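You operate a simulated robot arm through the tools that you are given. There is no shell and no other tool. Be economical: measure what you need, move in short steps, check, and stop when the job is done.

The job below is to be done with a simulated robot arm. You get a single attempt, and the scene is never put back.

## Task
Gauge the recess, lay in the spacer leaving 2 mm, and gauge again.
Fine: swing the gauge arm aside afterwards.

The check looks at the end state, three seconds after you hand in, the way a careful person would. Anything else that was tipped, shoved, dropped, spilled or broken makes it a failure.

## Robot
A 7-joint arm with a two-finger parallel gripper, fixed in place. Base frame: the origin is at the foot of the arm, x ahead of it, y to its left, z up; the work surface is at about z = 0.9. Lengths are in m, angles in rad, forces in N, time in s.
With the tool pointing down near the work surface it reaches from about 0.3 to 0.68 m from the base axis. Its first joint turns from -1.152 to 1.152 rad. Payload 1.57 kg.
The tool frame sits at the grasp point between the pads (the TCP): z along the fingers, y along the line on which they close. The tips reach 0.03 m beyond it. The gripper opens to 0.11 m. The fingers are 0.024 m wide and 0.012 m thick; the gripper's body (0.048 by 0.112 m) begins 0.078 m behind the TCP.
Orientation is told as [roll, pitch, yaw] about the base's x, y, z axes, in that order, counted from this pose: with the fingers straight down and closing along the base's y, the tool's x points along the base's -x, its y along +y and its z along -z.

## Interface
- The arm moves only by the tool drive_tool. Its argument "increments" is a list of rows, each a list of 7 numbers: the shift along the base's x, y, z in m, then the turn, a rotation vector about the base's x, y, z in rad, then the gripper command, from -1 (fully open) to 1 (shut), values between in proportion. In form: [[x, y, z, wx, wy, wz, fingers], ...]. A call has 1 to 8 rows; each row is the pose to reach, as a shift and turn from the pose commanded when the call began. Each row takes 0.2 s and may step no farther than 0.05 m and 0.15 rad from the row before; otherwise, or with a gripper value out of range, the whole call is refused. A pose out of reach is approached as far as the arm can. The call stops where the force on the tool passes 50 N (or 10 N more than at its start, if that is more) or the arm is blocked; 0.2 s more then pass. The fingers move at their own pace (about 0.108 m/s each) and stop on an object; they squeeze with about 21 N. The grip force told is the motor's: it shows also when the fingers shut on nothing. Time passes only in rows, and 0.2 s behind the last, so rows that repeat a pose let the fingers close. The reply holds the time, the measured pose of the TCP, the force on the tool along the base axes, the opening and the grip force, in the units named above and with some noise, and new pictures: "views" is both (left out), scene, wrist or none.
- Cameras (640 x 400 px; columns grow to the right, rows downward): "scene" is fixed at [0.1796, -0.3888, 1.4129]; the picture's right is [0.67, -0.74, 0.00], its down [-0.40, -0.36, -0.84] and it looks along [0.62, 0.56, -0.54] (base axes); focal length 321 px, centre (320, 200). "wrist" rides on the gripper at [0.07, 0.016, -0.141] in the tool frame; the picture's right is [-0.23, 0.97, 0.00], its down [-0.86, -0.20, -0.48] and it looks along [-0.47, -0.11, 0.88] (tool axes); focal length 222 px, centre (320, 200). There is no depth. A picture from a camera that has moved, and an enlarged one, comes with that camera's place and axes in the base frame and with its lens. The place of the scene camera against the robot may be out by one fixed shift of up to 0.018 m in any direction.
- zoom(camera, box): a new picture of the part [left, top, right, bottom] of that camera's present view, enlarged. It takes no simulated time.
- finish_job(): hands the job in; it is judged then, once.

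Work in short steps. Places have to be worked out from the pictures, the camera data and where the tool is seen: move nearer, look again, correct. Check each grasp and each placing, and mend what went wrong. You have 120 turns and 170 pictures in all, those below and enlarged ones among them. Open the gripper and draw the arm clear of the work before you hand the job in, unless the task says otherwise; then end with one line.

The tools are called by a JSON object that holds its "fn" and its "kwargs". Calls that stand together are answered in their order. drive_tool: Moves the arm, as the interface text tells. Its arguments: {"type":"object","properties":{"increments":{"type":"array","items":{"type":"array","items":{"type":"number"}}},"views":{"type":"string","enum":["both","scene","wrist","none"]}},"required":["increments"]} The other tools are called the same way: zoom (camera, box) takes an enlarged picture of a part of a camera's view; finish_job () hands the job in.

At the start:

```text
time: 0.0
ee_pos: [0.3616, 0.0598, 1.2335]
tool_rot: [0.0, 0.0, -0.001]
wrist_force: [0.7, 0.7, -0.8]
finger_gap: 0.1098
gripper_force: 0.0
```

scene: 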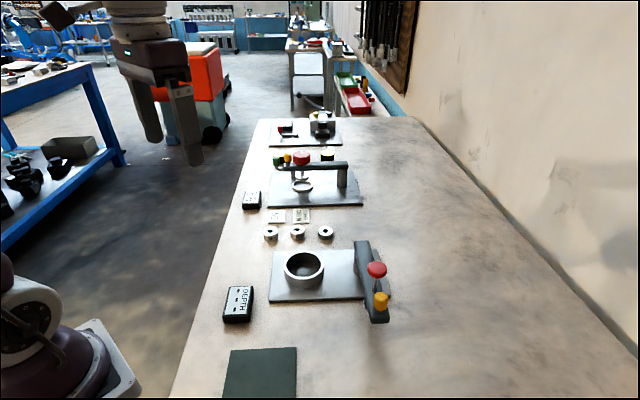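
wrist: 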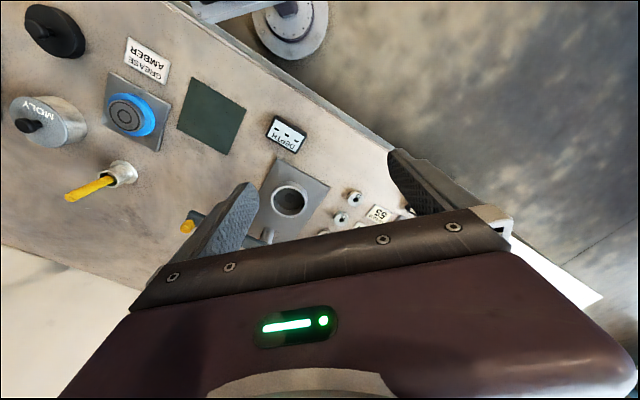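

The scene shows a gauge station (plate, recess ring, gauge arm with red and yellow knobs), three spacers, cards and a second station. I'll look closer.

{"fn": "zoom", "kwargs": {"camera": "scene", "box": [210, 220, 410, 345]}}

{"fn": "zoom", "kwargs": {"camera": "scene", "box": [230, 110, 390, 245]}}

{"fn": "zoom", "kwargs": {"camera": "wrist", "box": [160, 90, 440, 265]}}

```text
3.20 times, centred on (310, 282) of scene
camera zoom: at [0.1796, -0.3888, 1.4129], right [0.67, -0.74, 0.0], down [-0.4, -0.36, -0.84], along [0.62, 0.56, -0.54], focal length 1027 px, centre (352, -64)
```

zoom: 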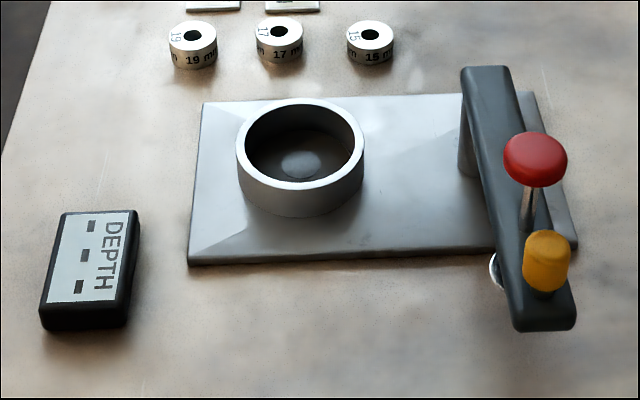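

```text
2.96 times, centred on (310, 178) of scene
camera zoom: at [0.1796, -0.3888, 1.4129], right [0.67, -0.74, 0.0], down [-0.4, -0.36, -0.84], along [0.62, 0.56, -0.54], focal length 951 px, centre (350, 267)
```

zoom: 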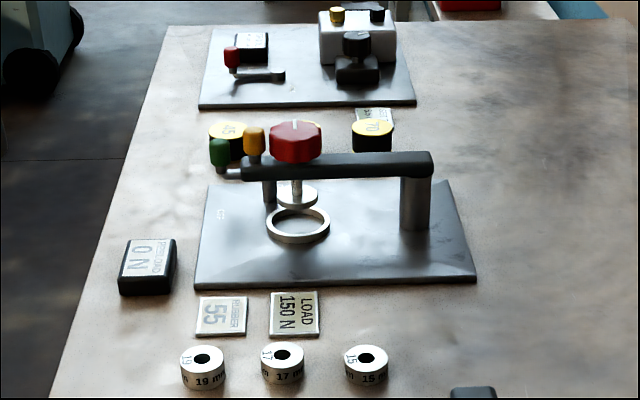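

```text
2.29 times, centred on (300, 178) of wrist
camera zoom: at [0.2914, 0.0772, 1.3758], right [0.23, 0.97, 0.0], down [0.86, -0.2, 0.48], along [0.47, -0.11, -0.88], focal length 508 px, centre (366, 251)
```

zoom: 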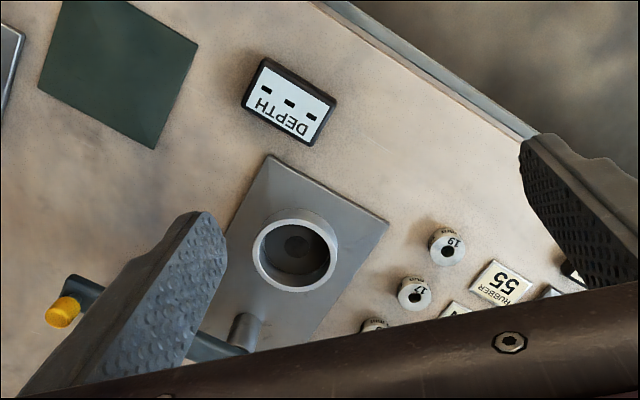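

The gauge arm's post stands near (0.59, −0.12), the ring near (0.515, −0.04), yellow handle near (0.50, −0.23). I move over the station, high, to measure it better with the wrist camera.

{"fn": "drive_tool", "kwargs": {"increments": [[0.03, -0.035, 0, 0, 0, 0, -1], [0.06, -0.07, 0, 0, 0, 0, -1], [0.09, -0.1, 0, 0, 0, 0, -1], [0.12, -0.12, 0, 0, 0, 0, -1], [0.12, -0.12, 0, 0, 0, 0, -1]]}}

```text
time: 1.2
ee_pos: [0.4811, -0.0589, 1.2326]
tool_rot: [0.0, 0.0, 0.001]
wrist_force: [0.3, 0.6, -0.1]
finger_gap: 0.1099
gripper_force: 0.0
camera wrist: at [0.4118, -0.042, 1.3754], right [0.23, 0.97, 0.0], down [0.85, -0.2, 0.48], along [0.47, -0.11, -0.88], focal length 222 px, centre (320, 200)
```

scene: 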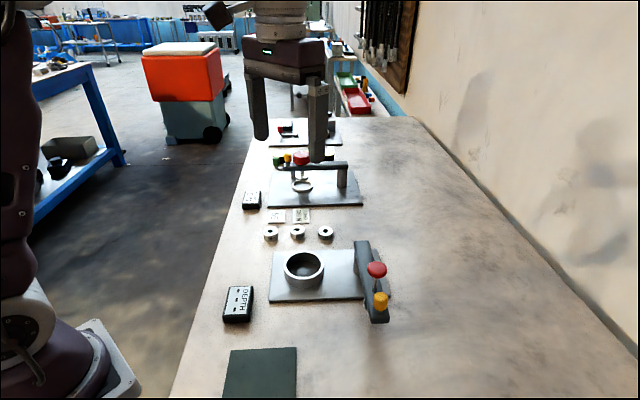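
wrist: 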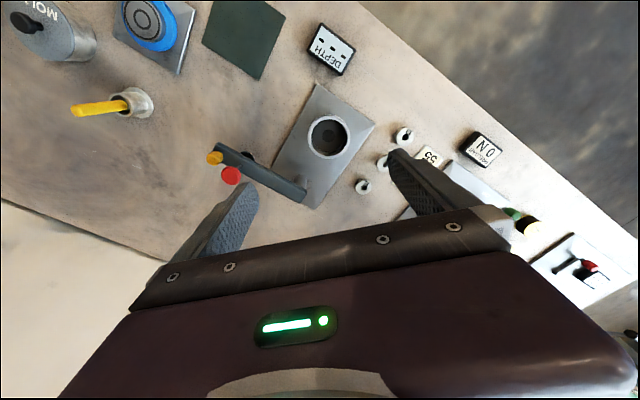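

{"fn": "zoom", "kwargs": {"camera": "wrist", "box": [190, 70, 430, 220]}}

```text
2.67 times, centred on (310, 145) of wrist
camera zoom: at [0.4118, -0.042, 1.3754], right [0.23, 0.97, 0.0], down [0.85, -0.2, 0.48], along [0.47, -0.11, -0.88], focal length 592 px, centre (347, 347)
```

zoom: 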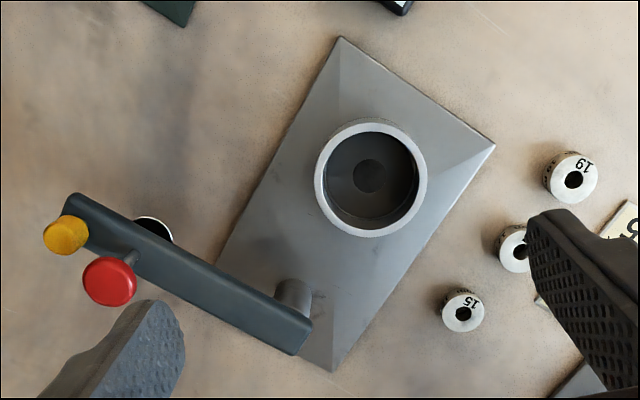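

Triangulating: pivot ≈ (0.585, −0.12), yellow handle ≈ (0.487, −0.24, ~1.01), red knob ≈ (0.51, −0.21, ~1.045). I go above the yellow handle with the closing line across the arm.

{"fn": "drive_tool", "kwargs": {"increments": [[0.001, -0.03, 0, 0, 0, 0.145, -1], [0.002, -0.06, -0.01, 0, 0, 0.29, -1], [0.003, -0.09, -0.02, 0, 0, 0.435, -1], [0.004, -0.125, -0.035, 0, 0, 0.58, -1], [0.005, -0.155, -0.05, 0, 0, 0.725, -1], [0.006, -0.181, -0.07, 0, 0, 0.87, -1], [0.006, -0.181, -0.08, 0, 0, 0.87, -1]]}}

```text
time: 2.8
ee_pos: [0.4891, -0.2424, 1.1542]
tool_rot: [-0.001, 0.001, 0.871]
wrist_force: [0.6, 0.6, 0.0]
finger_gap: 0.1099
gripper_force: 0.1
camera wrist: at [0.4304, -0.2839, 1.2966], right [-0.6, 0.8, 0.0], down [0.7, 0.53, 0.48], along [0.38, 0.29, -0.88], focal length 222 px, centre (320, 200)
```

scene: 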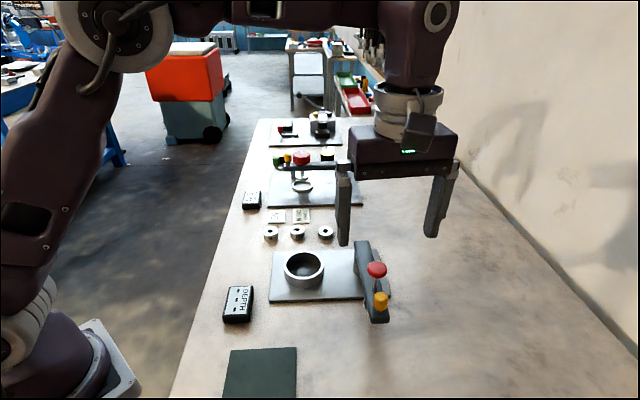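
wrist: 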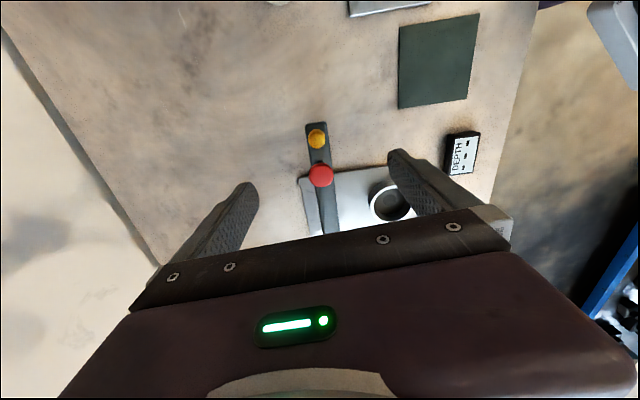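

{"fn": "zoom", "kwargs": {"camera": "wrist", "box": [240, 90, 480, 240]}}

{"fn": "zoom", "kwargs": {"camera": "scene", "box": [340, 230, 420, 330]}}

```text
2.67 times, centred on (360, 165) of wrist
camera zoom: at [0.4304, -0.2839, 1.2966], right [-0.6, 0.8, 0.0], down [0.7, 0.53, 0.48], along [0.38, 0.29, -0.88], focal length 592 px, centre (213, 293)
```

zoom: 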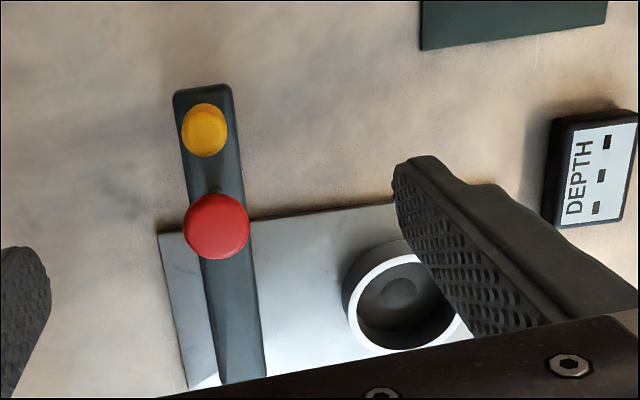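

```text
4.00 times, centred on (380, 280) of scene
camera zoom: at [0.1796, -0.3888, 1.4129], right [0.67, -0.74, 0.0], down [-0.4, -0.36, -0.84], along [0.62, 0.56, -0.54], focal length 1284 px, centre (80, -120)
```

zoom: 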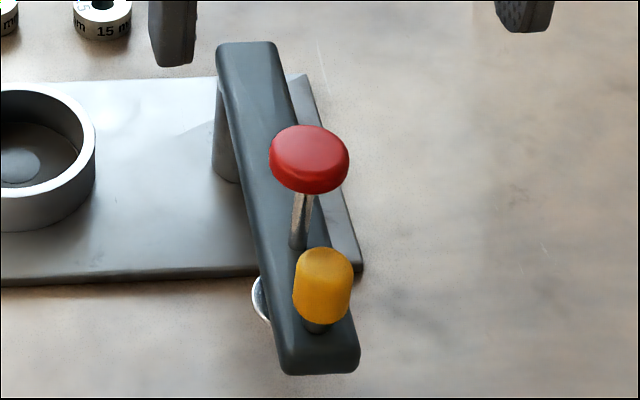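

All consistent: plate axis at −45°, pivot ≈ (0.601, −0.1315), arm at 225°, ring at 135°, so a −90° swing. Yellow knob at (0.487, −0.2455), top ≈ 1.006. I lower to just above it, trimming the yaw to 45°.

{"fn": "drive_tool", "kwargs": {"increments": [[0, -0.002, -0.04, 0, 0, -0.04, -1], [0, -0.004, -0.08, 0, 0, -0.085, -1], [-0.0005, -0.004, -0.115, 0, 0, -0.085, -0.5], [-0.0005, -0.004, -0.115, 0, 0, -0.085, -0.3]]}}

{"fn": "zoom", "kwargs": {"camera": "scene", "box": [320, 200, 460, 330]}}

```text
time: 3.8
ee_pos: [0.4862, -0.2465, 1.0391]
tool_rot: [0.0, 0.001, 0.785]
wrist_force: [0.0, 0.7, 0.0]
finger_gap: 0.0716
gripper_force: 0.2
camera wrist: at [0.425, -0.2833, 1.1809], right [-0.53, 0.85, 0.0], down [0.75, 0.46, 0.48], along [0.41, 0.25, -0.88], focal length 222 px, centre (320, 200)
```

scene: 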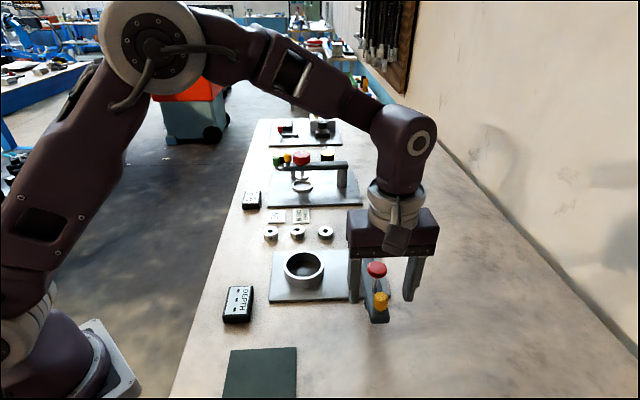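
wrist: 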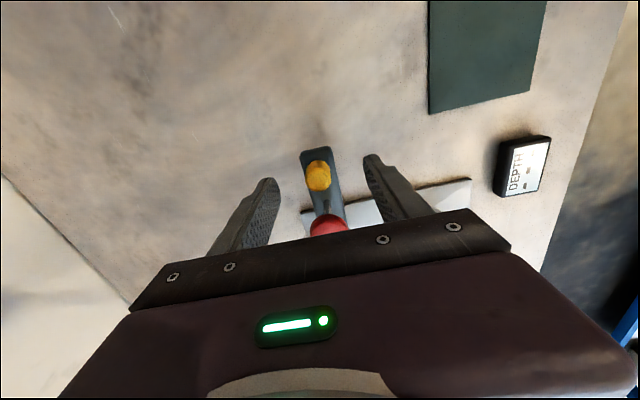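

```text
3.08 times, centred on (390, 265) of scene
camera zoom: at [0.1796, -0.3888, 1.4129], right [0.67, -0.74, 0.0], down [-0.4, -0.36, -0.84], along [0.62, 0.56, -0.54], focal length 987 px, centre (105, 0)
```

zoom: 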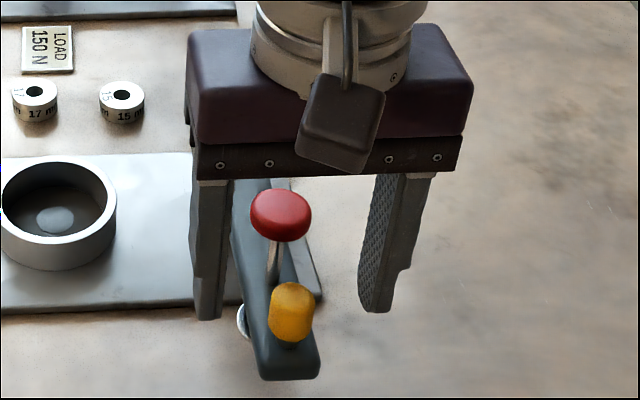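

The knob is centred between the fingers at (0.487, −0.247). I lower 25 mm and close.

{"fn": "drive_tool", "kwargs": {"increments": [[0, -0.001, -0.013, 0, 0, 0, -0.3], [0, -0.001, -0.025, 0, 0, 0, -0.3], [0, -0.001, -0.025, 0, 0, 0, 0.3], [0, -0.001, -0.025, 0, 0, 0, 0.8], [0, -0.001, -0.025, 0, 0, 0, 0.8]]}}

```text
time: 5.0
ee_pos: [0.4871, -0.2473, 1.0139]
tool_rot: [0.001, 0.0, 0.785]
wrist_force: [0.0, -1.1, 0.1]
finger_gap: 0.0214
gripper_force: 35.0
camera wrist: at [0.4254, -0.2839, 1.1553], right [-0.53, 0.85, 0.0], down [0.75, 0.46, 0.48], along [0.41, 0.25, -0.88], focal length 222 px, centre (320, 200)
```

scene: 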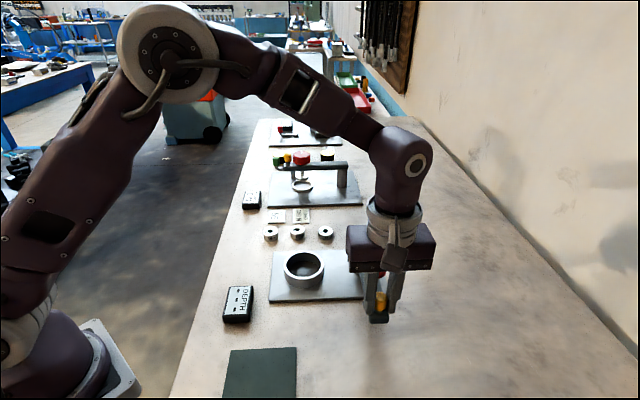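
wrist: 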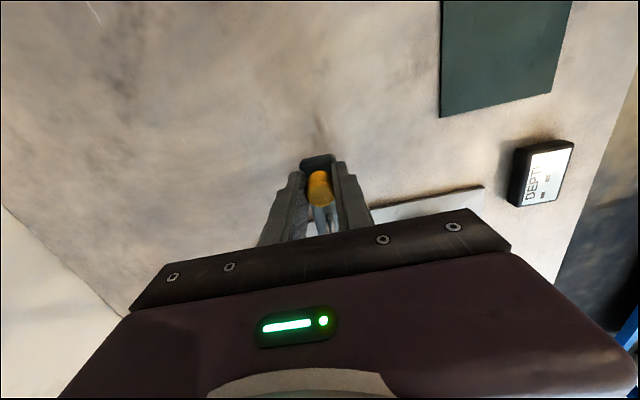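

Gripped (21 mm). I begin the swing with the first 18° of the arc.

{"fn": "drive_tool", "kwargs": {"increments": [[-0.01145, 0.01255, 0, 0, 0, -0.105, 0.8], [-0.0215, 0.0262, 0, 0, 0, -0.209, 0.8], [-0.0301, 0.0409, 0, 0, 0, -0.314, 0.8]], "views": "scene"}}

```text
time: 5.8
ee_pos: [0.456, -0.2068, 1.0132]
tool_rot: [-0.002, -0.002, 0.472]
wrist_force: [9.4, 3.7, 5.4]
finger_gap: 0.0219
gripper_force: 35.2
```

scene: 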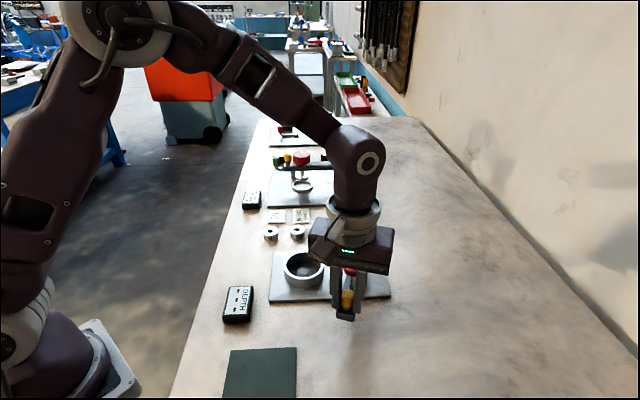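

It follows; a slight 10 N inward pull says my radius is a bit large, so I correct 2 mm inward and go on.

{"fn": "drive_tool", "kwargs": {"increments": [[-0.0061, 0.0159, 0, 0, 0, -0.105, 0.8], [-0.0104, 0.0325, 0, 0, 0, -0.209, 0.8], [-0.0141, 0.0489, 0, 0, 0, -0.314, 0.8], [-0.0159, 0.065, 0, 0, 0, -0.419, 0.8], [-0.0161, 0.082, 0, 0, 0, -0.524, 0.8]], "views": "scene"}}

```text
time: 7.0
ee_pos: [0.4394, -0.1231, 1.0143]
tool_rot: [0.0, 0.002, -0.054]
wrist_force: [-9.3, 1.1, -0.4]
finger_gap: 0.0217
gripper_force: 34.5
```

scene: 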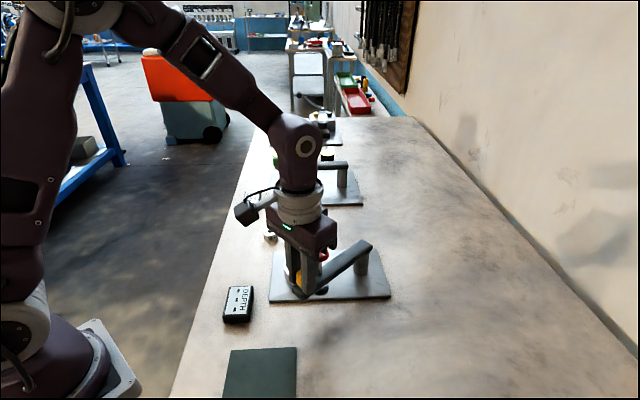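

Now the pull reverses, so the true radius is ~1 mm larger; I continue the arc to about 147° with that correction.

{"fn": "drive_tool", "kwargs": {"increments": [[0.0007, 0.0169, 0, 0, 0, -0.105, 0.8], [0.0041, 0.0336, 0, 0, 0, -0.209, 0.8], [0.0092, 0.0498, 0, 0, 0, -0.314, 0.8], [0.016, 0.0653, 0, 0, 0, -0.419, 0.8], [0.0244, 0.0801, 0, 0, 0, -0.524, 0.8]]}}

```text
time: 8.2
ee_pos: [0.4674, -0.0445, 1.0148]
tool_rot: [0.003, -0.002, -0.579]
wrist_force: [17.6, -11.2, -13.7]
finger_gap: 0.0218
gripper_force: 34.0
camera wrist: at [0.4165, 0.0084, 1.1558], right [0.72, 0.69, 0.0], down [0.6, -0.63, 0.48], along [0.33, -0.35, -0.88], focal length 222 px, centre (320, 200)
```

scene: 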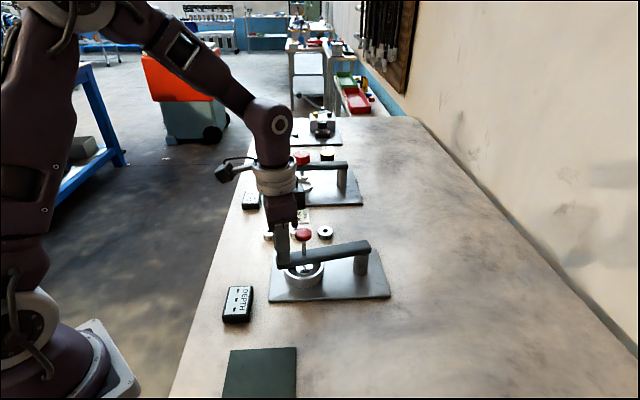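
wrist: 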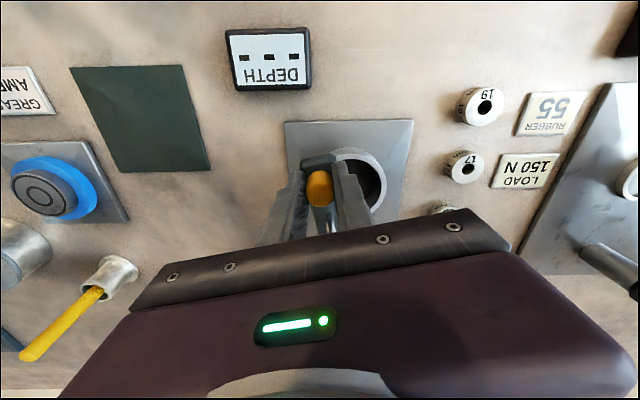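

A circle fit through the measured points gives pivot (0.5955, −0.134), R 0.1565, so I'm at 145°. I finish to 135°.

{"fn": "drive_tool", "kwargs": {"increments": [[0.0101, 0.0115, 0, 0, 0, -0.1, 0.8], [0.0184, 0.0206, 0, 0, 0, -0.18, 0.8], [0.0184, 0.0206, 0, 0, 0, -0.18, 0.8]]}}

{"fn": "zoom", "kwargs": {"camera": "scene", "box": [220, 210, 400, 320]}}

{"fn": "zoom", "kwargs": {"camera": "wrist", "box": [220, 90, 480, 240]}}

```text
time: 9.0
ee_pos: [0.4838, -0.0239, 1.0145]
tool_rot: [0.002, 0.0, -0.757]
wrist_force: [1.4, -1.2, 29.2]
finger_gap: 0.0218
gripper_force: 35.0
camera wrist: at [0.4439, 0.0378, 1.1559], right [0.83, 0.55, 0.0], down [0.48, -0.73, 0.48], along [0.27, -0.4, -0.88], focal length 222 px, centre (320, 200)
```

scene: 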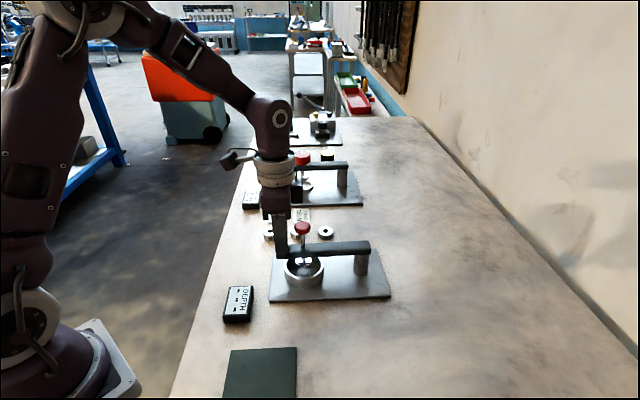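
wrist: 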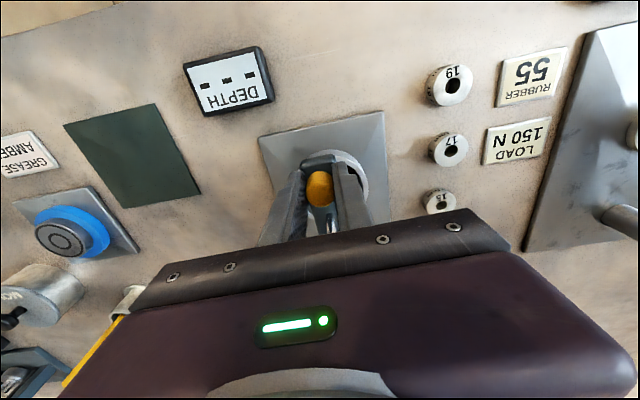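

```text
3.56 times, centred on (310, 265) of scene
camera zoom: at [0.1792, -0.3888, 1.413], right [0.67, -0.74, 0.0], down [-0.4, -0.36, -0.84], along [0.62, 0.56, -0.54], focal length 1141 px, centre (356, -31)
```

zoom: 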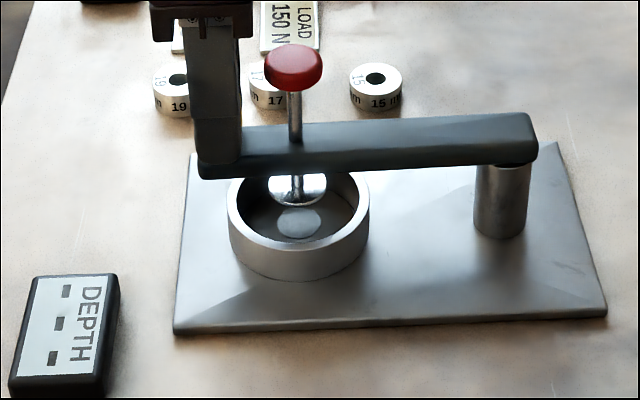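

```text
2.46 times, centred on (350, 165) of wrist
camera zoom: at [0.4439, 0.0378, 1.1559], right [0.83, 0.55, 0.0], down [0.48, -0.73, 0.48], along [0.27, -0.4, -0.88], focal length 547 px, centre (246, 286)
```

zoom: 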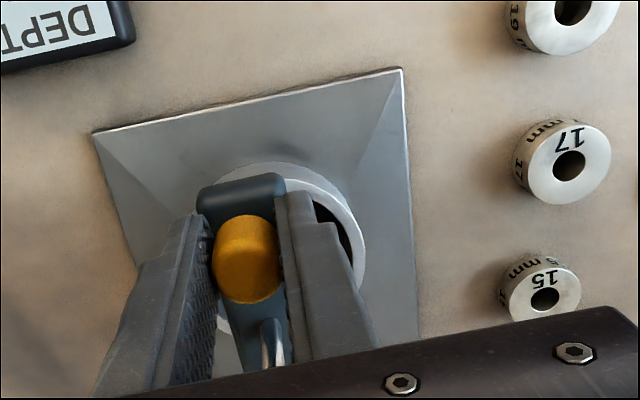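

Bar nearly over the recess; its slope versus the plate edges in the scene suggests ~1.5° more is needed. I nudge that much and re-check.

{"fn": "drive_tool", "kwargs": {"increments": [[0.0028, 0.0028, 0.001, 0, 0, -0.025, 0.8], [0.0028, 0.0028, 0.001, 0, 0, -0.025, 0.8]], "views": "none"}}

{"fn": "zoom", "kwargs": {"camera": "scene", "box": [250, 215, 400, 310]}}

```text
time: 9.6
ee_pos: [0.4867, -0.0197, 1.0138]
tool_rot: [0.0, 0.0, -0.781]
wrist_force: [2.3, -1.8, 1.3]
finger_gap: 0.0218
gripper_force: 34.3
```

```text
4.21 times, centred on (325, 262) of scene
camera zoom: at [0.1796, -0.3889, 1.4129], right [0.67, -0.74, 0.0], down [-0.4, -0.36, -0.84], along [0.62, 0.56, -0.54], focal length 1351 px, centre (299, -63)
```

zoom: 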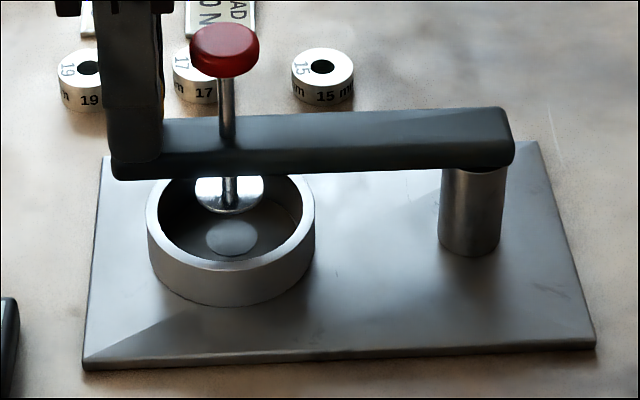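

Bar now parallel to the plate axis, plunger over the recess centre. I release the handle and rise straight up.

{"fn": "drive_tool", "kwargs": {"increments": [[0.0028, 0.0028, 0.0, 0, 0, 0, 0.3], [0, 0, 0, 0, 0, 0, 0.0], [0, 0, 0, 0, 0, 0, 0.0], [0, 0, 0.045, 0, 0, 0, 0.0], [0, 0, 0.09, 0, 0, 0, 0.5], [0, 0, 0.12, 0, 0, 0, 1], [0, 0, 0.12, 0, 0, 0, 1]]}}

```text
time: 11.2
ee_pos: [0.4855, -0.0208, 1.1347]
tool_rot: [0.0, 0.001, -0.782]
wrist_force: [0.6, 0.2, -0.2]
finger_gap: 0.0
gripper_force: 21.3
camera wrist: at [0.4485, 0.0413, 1.2771], right [0.85, 0.53, 0.0], down [0.47, -0.74, 0.48], along [0.25, -0.41, -0.88], focal length 222 px, centre (320, 200)
```

scene: 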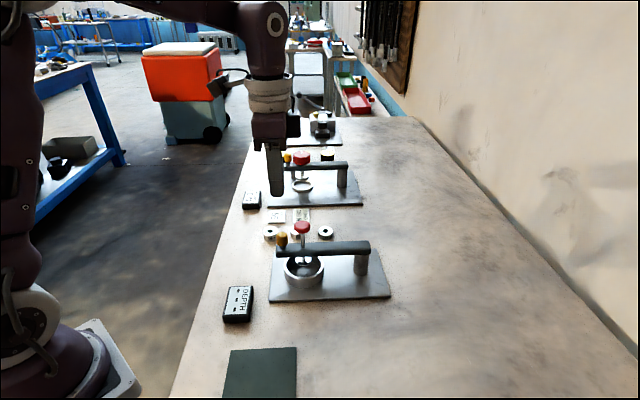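
wrist: 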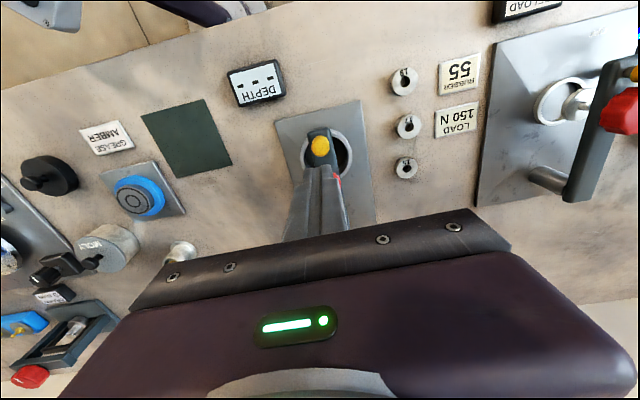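

{"fn": "zoom", "kwargs": {"camera": "scene", "box": [250, 215, 400, 310]}}

{"fn": "zoom", "kwargs": {"camera": "wrist", "box": [220, 50, 440, 230]}}

```text
4.21 times, centred on (325, 262) of scene
camera zoom: at [0.1796, -0.3888, 1.4129], right [0.67, -0.74, 0.0], down [-0.4, -0.36, -0.84], along [0.62, 0.56, -0.54], focal length 1351 px, centre (299, -63)
```

zoom: 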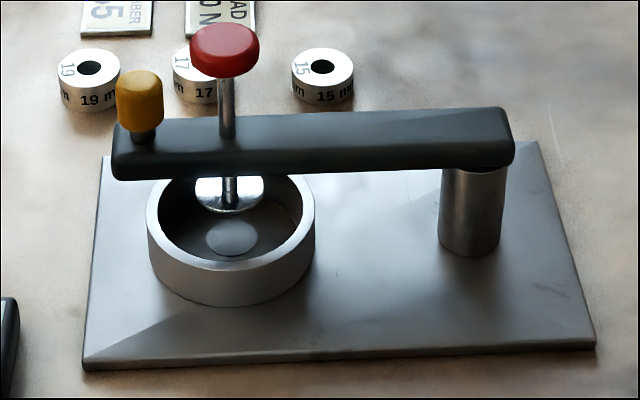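

```text
2.22 times, centred on (330, 140) of wrist
camera zoom: at [0.4485, 0.0413, 1.2771], right [0.85, 0.53, 0.0], down [0.47, -0.74, 0.48], along [0.25, -0.41, -0.88], focal length 494 px, centre (298, 333)
```

zoom: 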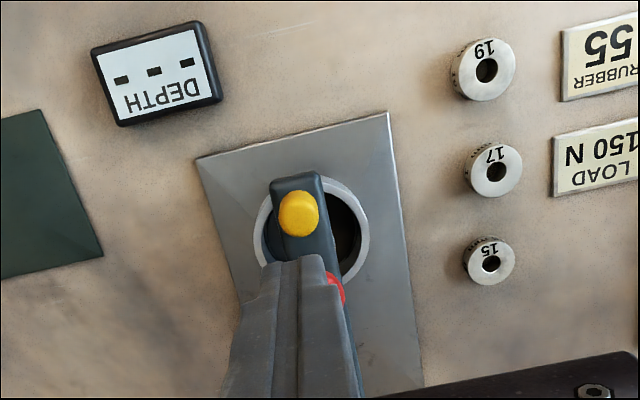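

The arm stayed put. Now over the red knob at (0.5125, −0.048) with closed fingers, down to just above it.

{"fn": "drive_tool", "kwargs": {"increments": [[0.027, -0.027, 0, 0, 0, 0, 1], [0.027, -0.027, -0.04, 0, 0, 0, 1], [0.027, -0.027, -0.06, 0, 0, 0, 1], [0.027, -0.027, -0.06, 0, 0, 0, 1]], "views": "wrist"}}

{"fn": "zoom", "kwargs": {"camera": "scene", "box": [220, 180, 400, 320]}}

```text
time: 12.2
ee_pos: [0.5146, -0.0469, 1.0745]
tool_rot: [0.001, 0.001, -0.781]
wrist_force: [0.0, 0.3, 0.4]
finger_gap: 0.0002
gripper_force: 21.7
camera wrist: at [0.4751, 0.0153, 1.2158], right [0.85, 0.53, 0.0], down [0.47, -0.74, 0.48], along [0.25, -0.41, -0.88], focal length 222 px, centre (320, 200)
```

wrist: 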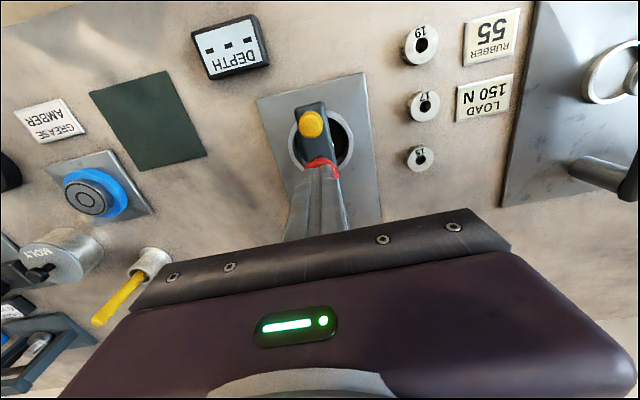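

```text
2.86 times, centred on (310, 250) of scene
camera zoom: at [0.1796, -0.3888, 1.4129], right [0.67, -0.74, 0.0], down [-0.4, -0.36, -0.84], along [0.62, 0.56, -0.54], focal length 917 px, centre (349, 57)
```

zoom: 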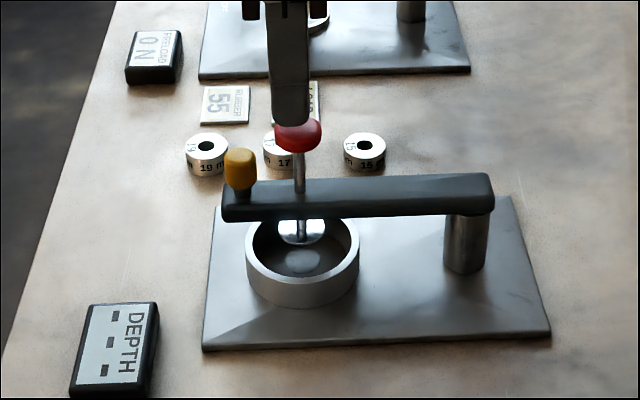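

Fingers sit ~4 mm toward the yellow knob; I shift (+0.003, −0.003) and press down gently.

{"fn": "drive_tool", "kwargs": {"increments": [[0.003, -0.003, 0, 0, 0, 0, 1], [0.003, -0.003, -0.01, 0, 0, 0, 1], [0.003, -0.003, -0.016, 0, 0, 0, 1], [0.003, -0.003, -0.02, 0, 0, 0, 1], [0.003, -0.003, -0.024, 0, 0, 0, 1], [0.003, -0.003, -0.028, 0, 0, 0, 1]], "views": "wrist"}}

{"fn": "zoom", "kwargs": {"camera": "scene", "box": [220, 200, 400, 330]}}

```text
time: 13.6
ee_pos: [0.516, -0.0503, 1.0472]
tool_rot: [0.0, 0.0, -0.781]
wrist_force: [0.2, -0.7, 1.5]
finger_gap: 0.0
gripper_force: 20.7
camera wrist: at [0.4774, 0.0112, 1.1887], right [0.85, 0.53, 0.0], down [0.47, -0.74, 0.48], along [0.25, -0.41, -0.88], focal length 222 px, centre (320, 200)
```

wrist: 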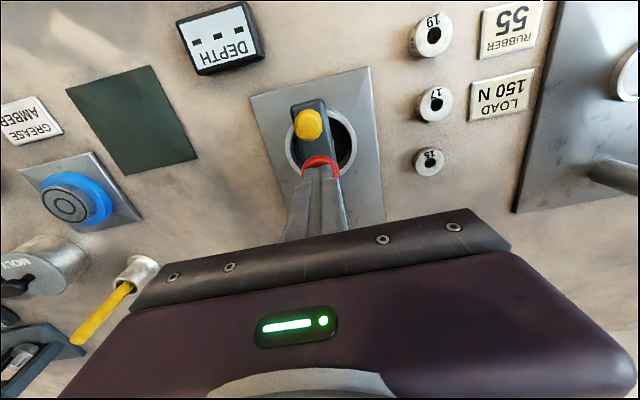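

```text
3.08 times, centred on (310, 265) of scene
camera zoom: at [0.1796, -0.3888, 1.4129], right [0.67, -0.74, 0.0], down [-0.4, -0.36, -0.84], along [0.62, 0.56, -0.54], focal length 987 px, centre (351, 0)
```

zoom: 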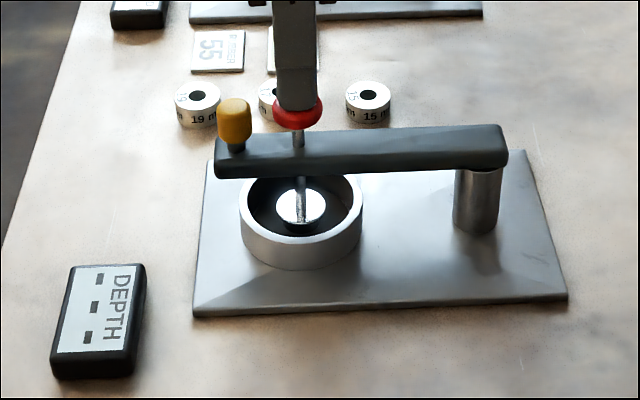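

The plunger descends freely (~20 mm). I press on until it lands.

{"fn": "drive_tool", "kwargs": {"increments": [[0, 0, -0.004, 0, 0, 0, 1], [0, 0, -0.008, 0, 0, 0, 1], [0, 0, -0.012, 0, 0, 0, 1], [0, 0, -0.016, 0, 0, 0, 1], [0, 0, -0.019, 0, 0, 0, 1]], "views": "none"}}

{"fn": "zoom", "kwargs": {"camera": "scene", "box": [220, 200, 400, 330]}}

```text
time: 14.7
ee_pos: [0.5156, -0.0507, 1.033]
tool_rot: [0.004, -0.004, -0.783]
wrist_force: [-10.8, 4.3, 31.5]
finger_gap: 0.0003
gripper_force: 21.2
stopped in row 5: the force on the tool passed its limit (the readings are from after the stop); the commanded pose is now the measured one
```

```text
3.08 times, centred on (310, 265) of scene
camera zoom: at [0.1788, -0.3886, 1.4131], right [0.67, -0.74, 0.0], down [-0.4, -0.36, -0.84], along [0.62, 0.56, -0.54], focal length 987 px, centre (351, 0)
```

zoom: 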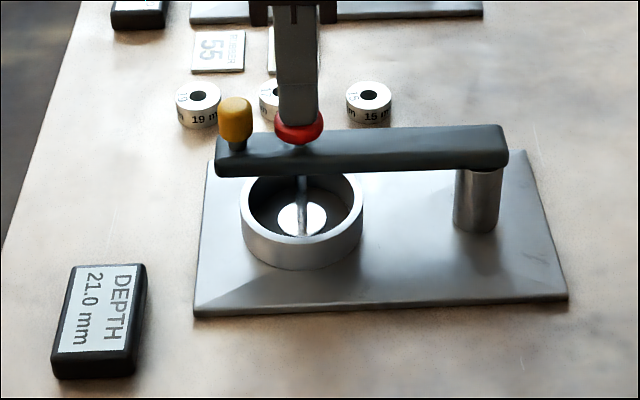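

The display reads something like 21.0 mm; I verify with a tighter look, then choose the spacer.

{"fn": "zoom", "kwargs": {"camera": "scene", "box": [215, 275, 275, 330]}}

{"fn": "drive_tool", "kwargs": {"increments": [[0, 0, 0.03, 0, 0, 0, 1], [0, 0, 0.07, 0, 0, 0, 1], [0, 0, 0.1, 0, 0, 0, 1], [-0.027, 0.027, 0.1, 0, 0, 0, 0.5], [-0.027, 0.027, 0.1, 0, 0, 0, 0]]}}

```text
7.27 times, centred on (245, 302) of scene
camera zoom: at [0.1788, -0.3886, 1.4131], right [0.67, -0.74, 0.0], down [-0.4, -0.36, -0.84], along [0.62, 0.56, -0.54], focal length 2334 px, centre (866, -546)
```

zoom: 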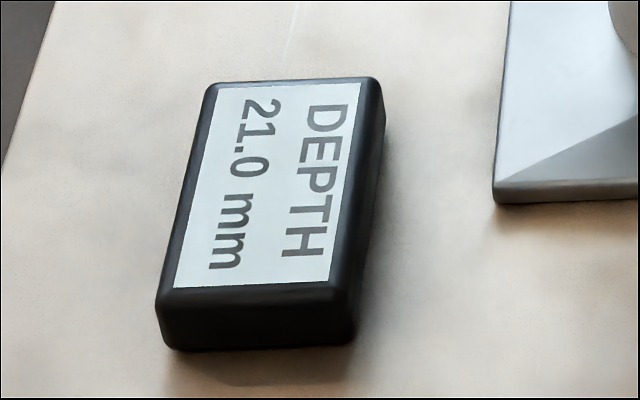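

```text
time: 15.9
ee_pos: [0.4882, -0.0219, 1.1324]
tool_rot: [0.004, -0.003, -0.783]
wrist_force: [-0.1, 1.0, -0.2]
finger_gap: 0.0548
gripper_force: 0.1
camera wrist: at [0.4494, 0.0403, 1.2742], right [0.85, 0.53, 0.0], down [0.46, -0.74, 0.48], along [0.26, -0.41, -0.88], focal length 222 px, centre (320, 200)
```

scene: 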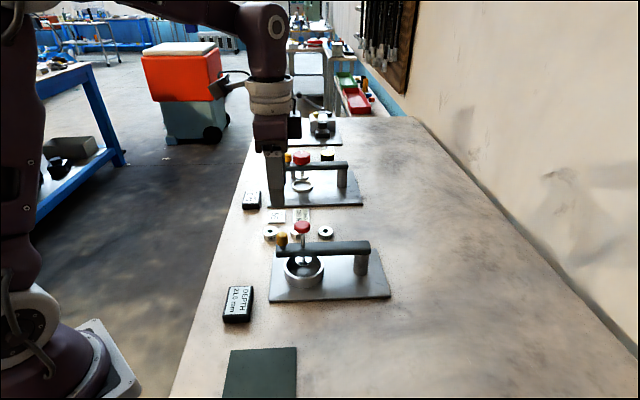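
wrist: 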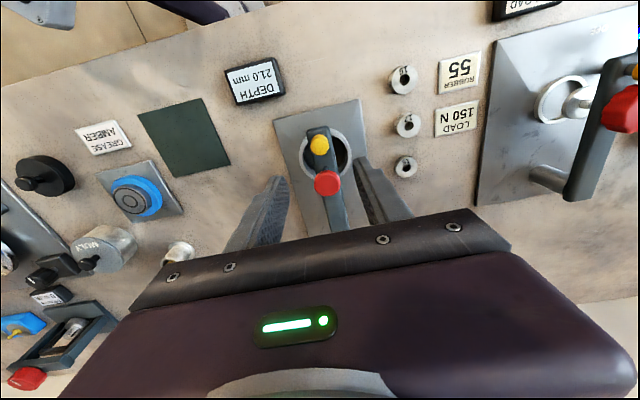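

Depth 21.0 mm → the 19 mm spacer leaves 2 mm. Arm must first swing off the recess: I grip the yellow handle again.

{"fn": "drive_tool", "kwargs": {"increments": [[-0.002, 0.001, -0.045, 0, 0, 0, 0], [-0.002, 0.001, -0.09, 0, 0, 0, 0], [-0.002, 0.001, -0.118, 0, 0, 0, 0], [-0.002, 0.001, -0.118, 0, 0, 0, 0.5], [-0.002, 0.001, -0.118, 0, 0, 0, 0.8], [-0.002, 0.001, -0.118, 0, 0, 0, 0.8]], "views": "wrist"}}

```text
time: 17.3
ee_pos: [0.4878, -0.0206, 1.0135]
tool_rot: [0.001, -0.002, -0.784]
wrist_force: [-10.5, -10.3, -5.5]
finger_gap: 0.0217
gripper_force: 35.0
camera wrist: at [0.4497, 0.0412, 1.1556], right [0.85, 0.53, 0.0], down [0.46, -0.74, 0.48], along [0.25, -0.41, -0.88], focal length 222 px, centre (320, 200)
```

wrist: 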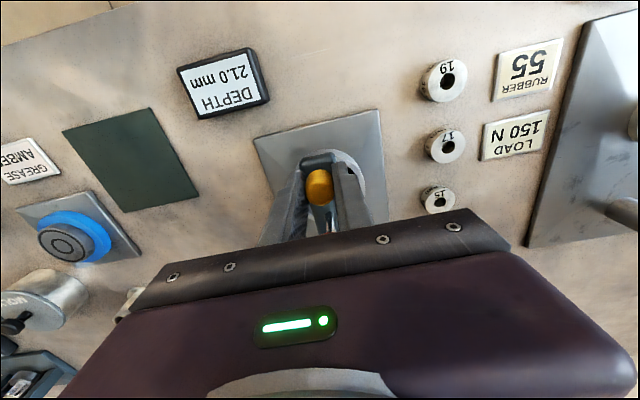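

Gripped; I swing back along the fitted arc.

{"fn": "drive_tool", "kwargs": {"increments": [[-0.0114, -0.0122, 0, 0, 0, 0.106, 0.8], [-0.0214, -0.0256, 0, 0, 0, 0.213, 0.8], [-0.0299, -0.04, 0, 0, 0, 0.319, 0.8], [-0.0368, -0.0552, 0, 0, 0, 0.426, 0.8], [-0.0421, -0.071, 0, 0, 0, 0.532, 0.8]], "views": "none"}}

```text
time: 18.5
ee_pos: [0.4465, -0.0927, 1.0132]
tool_rot: [0.003, -0.003, -0.25]
wrist_force: [-6.8, 1.4, 12.2]
finger_gap: 0.0219
gripper_force: 35.0
```

{"fn": "drive_tool", "kwargs": {"increments": [[-0.0046, -0.0164, 0, 0, 0, 0.106, 0.8], [-0.0064, -0.033, 0, 0, 0, 0.213, 0.8], [-0.0064, -0.0497, 0, 0, 0, 0.319, 0.8], [-0.0047, -0.0663, 0, 0, 0, 0.426, 0.8], [-0.0012, -0.0826, 0, 0, 0, 0.532, 0.8]], "views": "none"}}

```text
time: 19.7
ee_pos: [0.4454, -0.1741, 1.0156]
tool_rot: [0.003, -0.003, 0.285]
wrist_force: [14.1, 4.6, -24.3]
finger_gap: 0.0221
gripper_force: 34.9
```

Pull is 15 N inward, so I correct ~1.5 mm inward over the last five rows back to the 225° parking place.

{"fn": "drive_tool", "kwargs": {"increments": [[0.0067, -0.0155, 0, 0, 0, 0.106, 0.8], [0.0135, -0.0307, 0, 0, 0, 0.213, 0.8], [0.022, -0.0452, 0, 0, 0, 0.319, 0.8], [0.0317, -0.0584, 0, 0, 0, 0.426, 0.8], [0.0416, -0.069, 0, 0, 0, 0.51, 0.8]], "views": "scene"}}

```text
time: 20.9
ee_pos: [0.4842, -0.2451, 1.0146]
tool_rot: [0.001, -0.001, 0.793]
wrist_force: [-15.4, -14.3, 10.6]
finger_gap: 0.0213
gripper_force: 35.0
```

scene: 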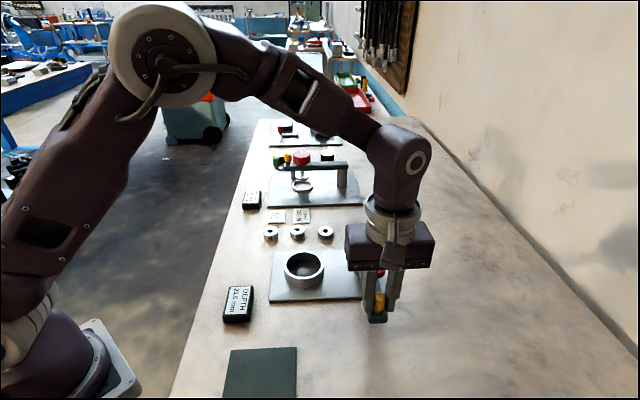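

Arm parked. I release, rise, and travel toward the 19 mm spacer (≈ (0.552, 0.098)) while turning the yaw back to −45°.

{"fn": "drive_tool", "kwargs": {"increments": [[0, 0, 0, 0, 0, 0, 0.0], [0, 0, 0, 0, 0, 0, 0.0], [0, 0, 0.045, 0, 0, 0, 0.0], [0, 0, 0.09, 0, 0, 0, 0.0], [0, 0, 0.12, 0, 0, -0.14, 0.0], [0.01, 0.045, 0.12, 0, 0, -0.28, 0.0], [0.02, 0.09, 0.12, 0, 0, -0.42, 0.0]], "views": "none"}}

{"fn": "drive_tool", "kwargs": {"increments": [[0.01, 0.04, 0.0, 0, 0, -0.14, -0.3], [0.02, 0.08, 0.0, 0, 0, -0.28, -0.5], [0.025, 0.12, 0.0, 0, 0, -0.42, -0.5], [0.03, 0.16, 0.0, 0, 0, -0.56, -0.5], [0.04, 0.2, 0, 0, 0, -0.7, -0.5], [0.045, 0.24, 0.0, 0, 0, -0.84, -0.5], [0.045, 0.25, 0.0, 0, 0, -0.98, -0.5], [0.045, 0.25, 0.0, 0, 0, -1.12, -0.5]]}}

```text
time: 22.5
ee_pos: [0.5044, -0.1531, 1.1322]
tool_rot: [0.003, -0.002, 0.371]
wrist_force: [0.0, -0.4, -0.3]
finger_gap: 0.0553
gripper_force: 0.1
```

```text
time: 24.3
ee_pos: [0.5519, 0.0957, 1.1327]
tool_rot: [0.002, -0.001, -0.75]
wrist_force: [0.0, 1.1, -0.2]
finger_gap: 0.0823
gripper_force: 0.0
camera wrist: at [0.5116, 0.1562, 1.276], right [0.83, 0.56, 0.0], down [0.49, -0.73, 0.48], along [0.27, -0.4, -0.88], focal length 222 px, centre (320, 200)
```

scene: 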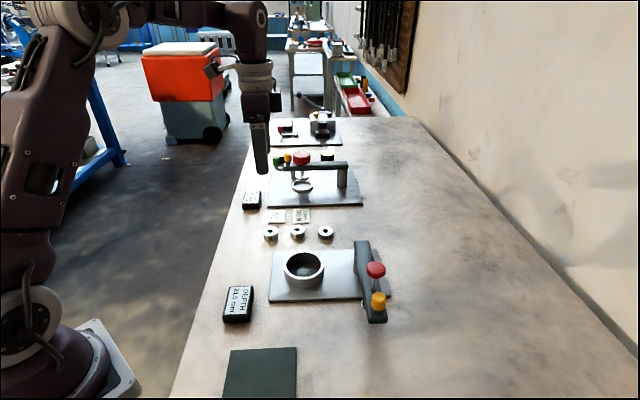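
wrist: 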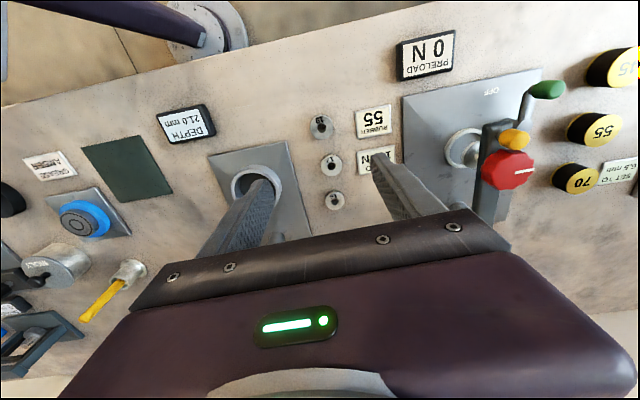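

{"fn": "zoom", "kwargs": {"camera": "wrist", "box": [200, 90, 440, 230]}}

```text
2.67 times, centred on (320, 160) of wrist
camera zoom: at [0.5116, 0.1562, 1.276], right [0.83, 0.56, 0.0], down [0.49, -0.73, 0.48], along [0.27, -0.4, -0.88], focal length 592 px, centre (320, 307)
```

zoom: 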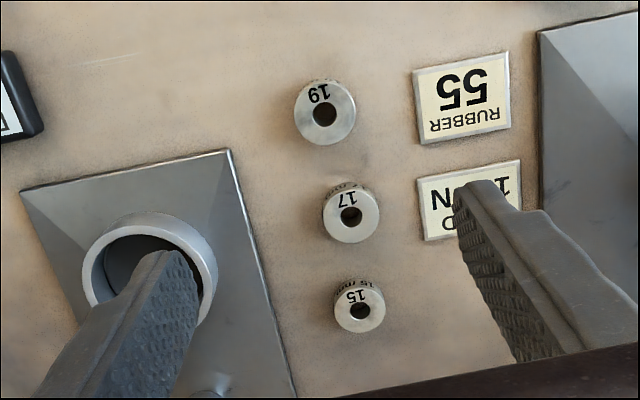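

Spacer 19 at (0.5516, 0.1025), Ø ≈ 36 mm; recess inner Ø ≈ 68 mm so the fingers fit. I lower over it with a 60 mm opening and look again.

{"fn": "drive_tool", "kwargs": {"increments": [[0, 0.0065, -0.04, 0, 0, -0.035, -0.09], [0, 0.0065, -0.08, 0, 0, -0.035, -0.09], [0, 0.0065, -0.12, 0, 0, -0.035, -0.09], [0, 0.0065, -0.14, 0, 0, -0.035, -0.09], [0, 0.0065, -0.14, 0, 0, -0.035, -0.09]], "views": "wrist"}}

{"fn": "zoom", "kwargs": {"camera": "scene", "box": [210, 170, 350, 260]}}

{"fn": "zoom", "kwargs": {"camera": "wrist", "box": [220, 110, 440, 240]}}

```text
time: 25.5
ee_pos: [0.5499, 0.1029, 0.9939]
tool_rot: [0.004, -0.002, -0.783]
wrist_force: [1.3, 1.2, 0.4]
finger_gap: 0.0599
gripper_force: 0.0
camera wrist: at [0.5121, 0.1651, 1.1354], right [0.85, 0.53, 0.0], down [0.46, -0.75, 0.48], along [0.26, -0.41, -0.88], focal length 222 px, centre (320, 200)
```

wrist: 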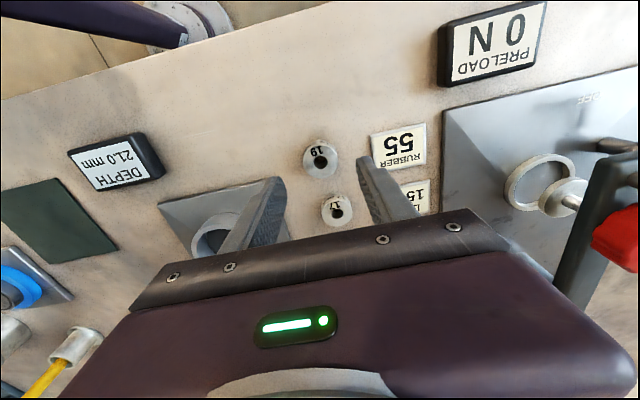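

```text
4.44 times, centred on (280, 215) of scene
camera zoom: at [0.1796, -0.3888, 1.4129], right [0.67, -0.74, 0.0], down [-0.4, -0.36, -0.84], along [0.62, 0.56, -0.54], focal length 1426 px, centre (498, 133)
```

zoom: 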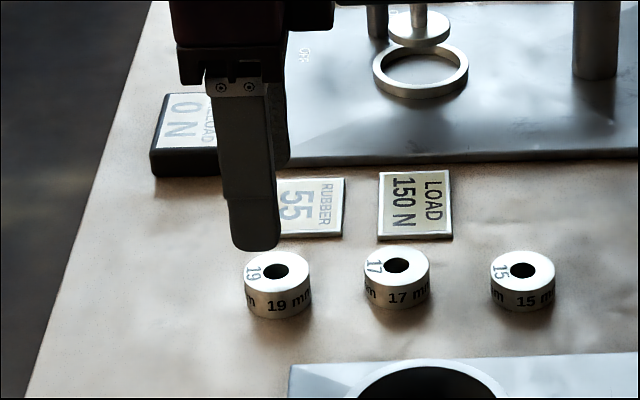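

```text
2.91 times, centred on (330, 175) of wrist
camera zoom: at [0.5121, 0.1651, 1.1354], right [0.85, 0.53, 0.0], down [0.46, -0.75, 0.48], along [0.26, -0.41, -0.88], focal length 646 px, centre (291, 273)
```

zoom: 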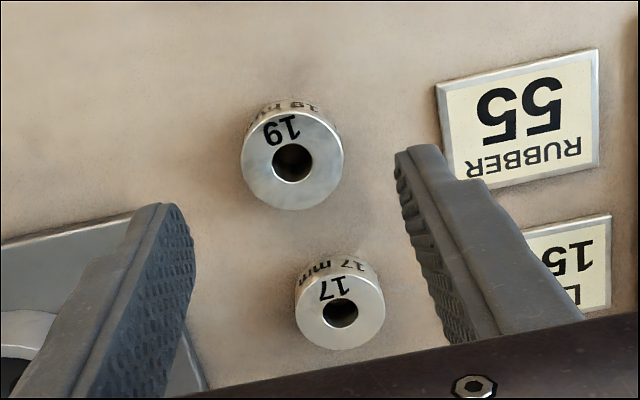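

Spacer at (0.553, 0.1015). I shift 2 mm, lower 55 mm and close.

{"fn": "drive_tool", "kwargs": {"increments": [[0.002, -0.0005, -0.03, 0, 0, 0, -0.09], [0.002, -0.0005, -0.055, 0, 0, 0, -0.09], [0.002, -0.0005, -0.055, 0, 0, 0, 0.3], [0.002, -0.0005, -0.055, 0, 0, 0, 0.6], [0.002, -0.0005, -0.055, 0, 0, 0, 0.6]], "views": "wrist"}}

{"fn": "zoom", "kwargs": {"camera": "scene", "box": [210, 170, 350, 260]}}

```text
time: 26.7
ee_pos: [0.5514, 0.1011, 0.9393]
tool_rot: [0.003, -0.002, -0.785]
wrist_force: [0.2, -0.4, 0.5]
finger_gap: 0.0348
gripper_force: 21.0
camera wrist: at [0.5127, 0.1631, 1.0812], right [0.85, 0.53, 0.0], down [0.46, -0.75, 0.48], along [0.26, -0.41, -0.88], focal length 222 px, centre (320, 200)
```

wrist: 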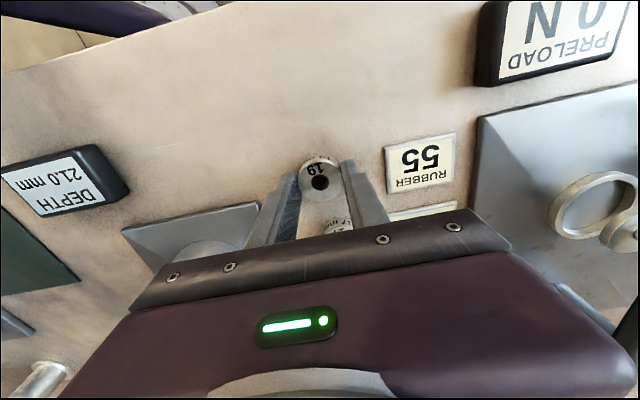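

```text
4.44 times, centred on (280, 215) of scene
camera zoom: at [0.1796, -0.3888, 1.4129], right [0.67, -0.74, 0.0], down [-0.4, -0.36, -0.84], along [0.62, 0.56, -0.54], focal length 1426 px, centre (498, 133)
```

zoom: 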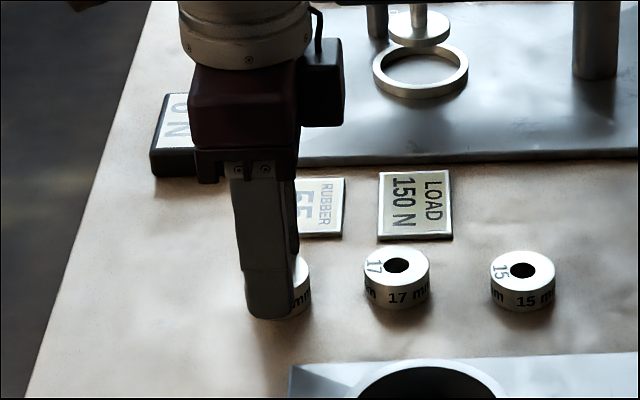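

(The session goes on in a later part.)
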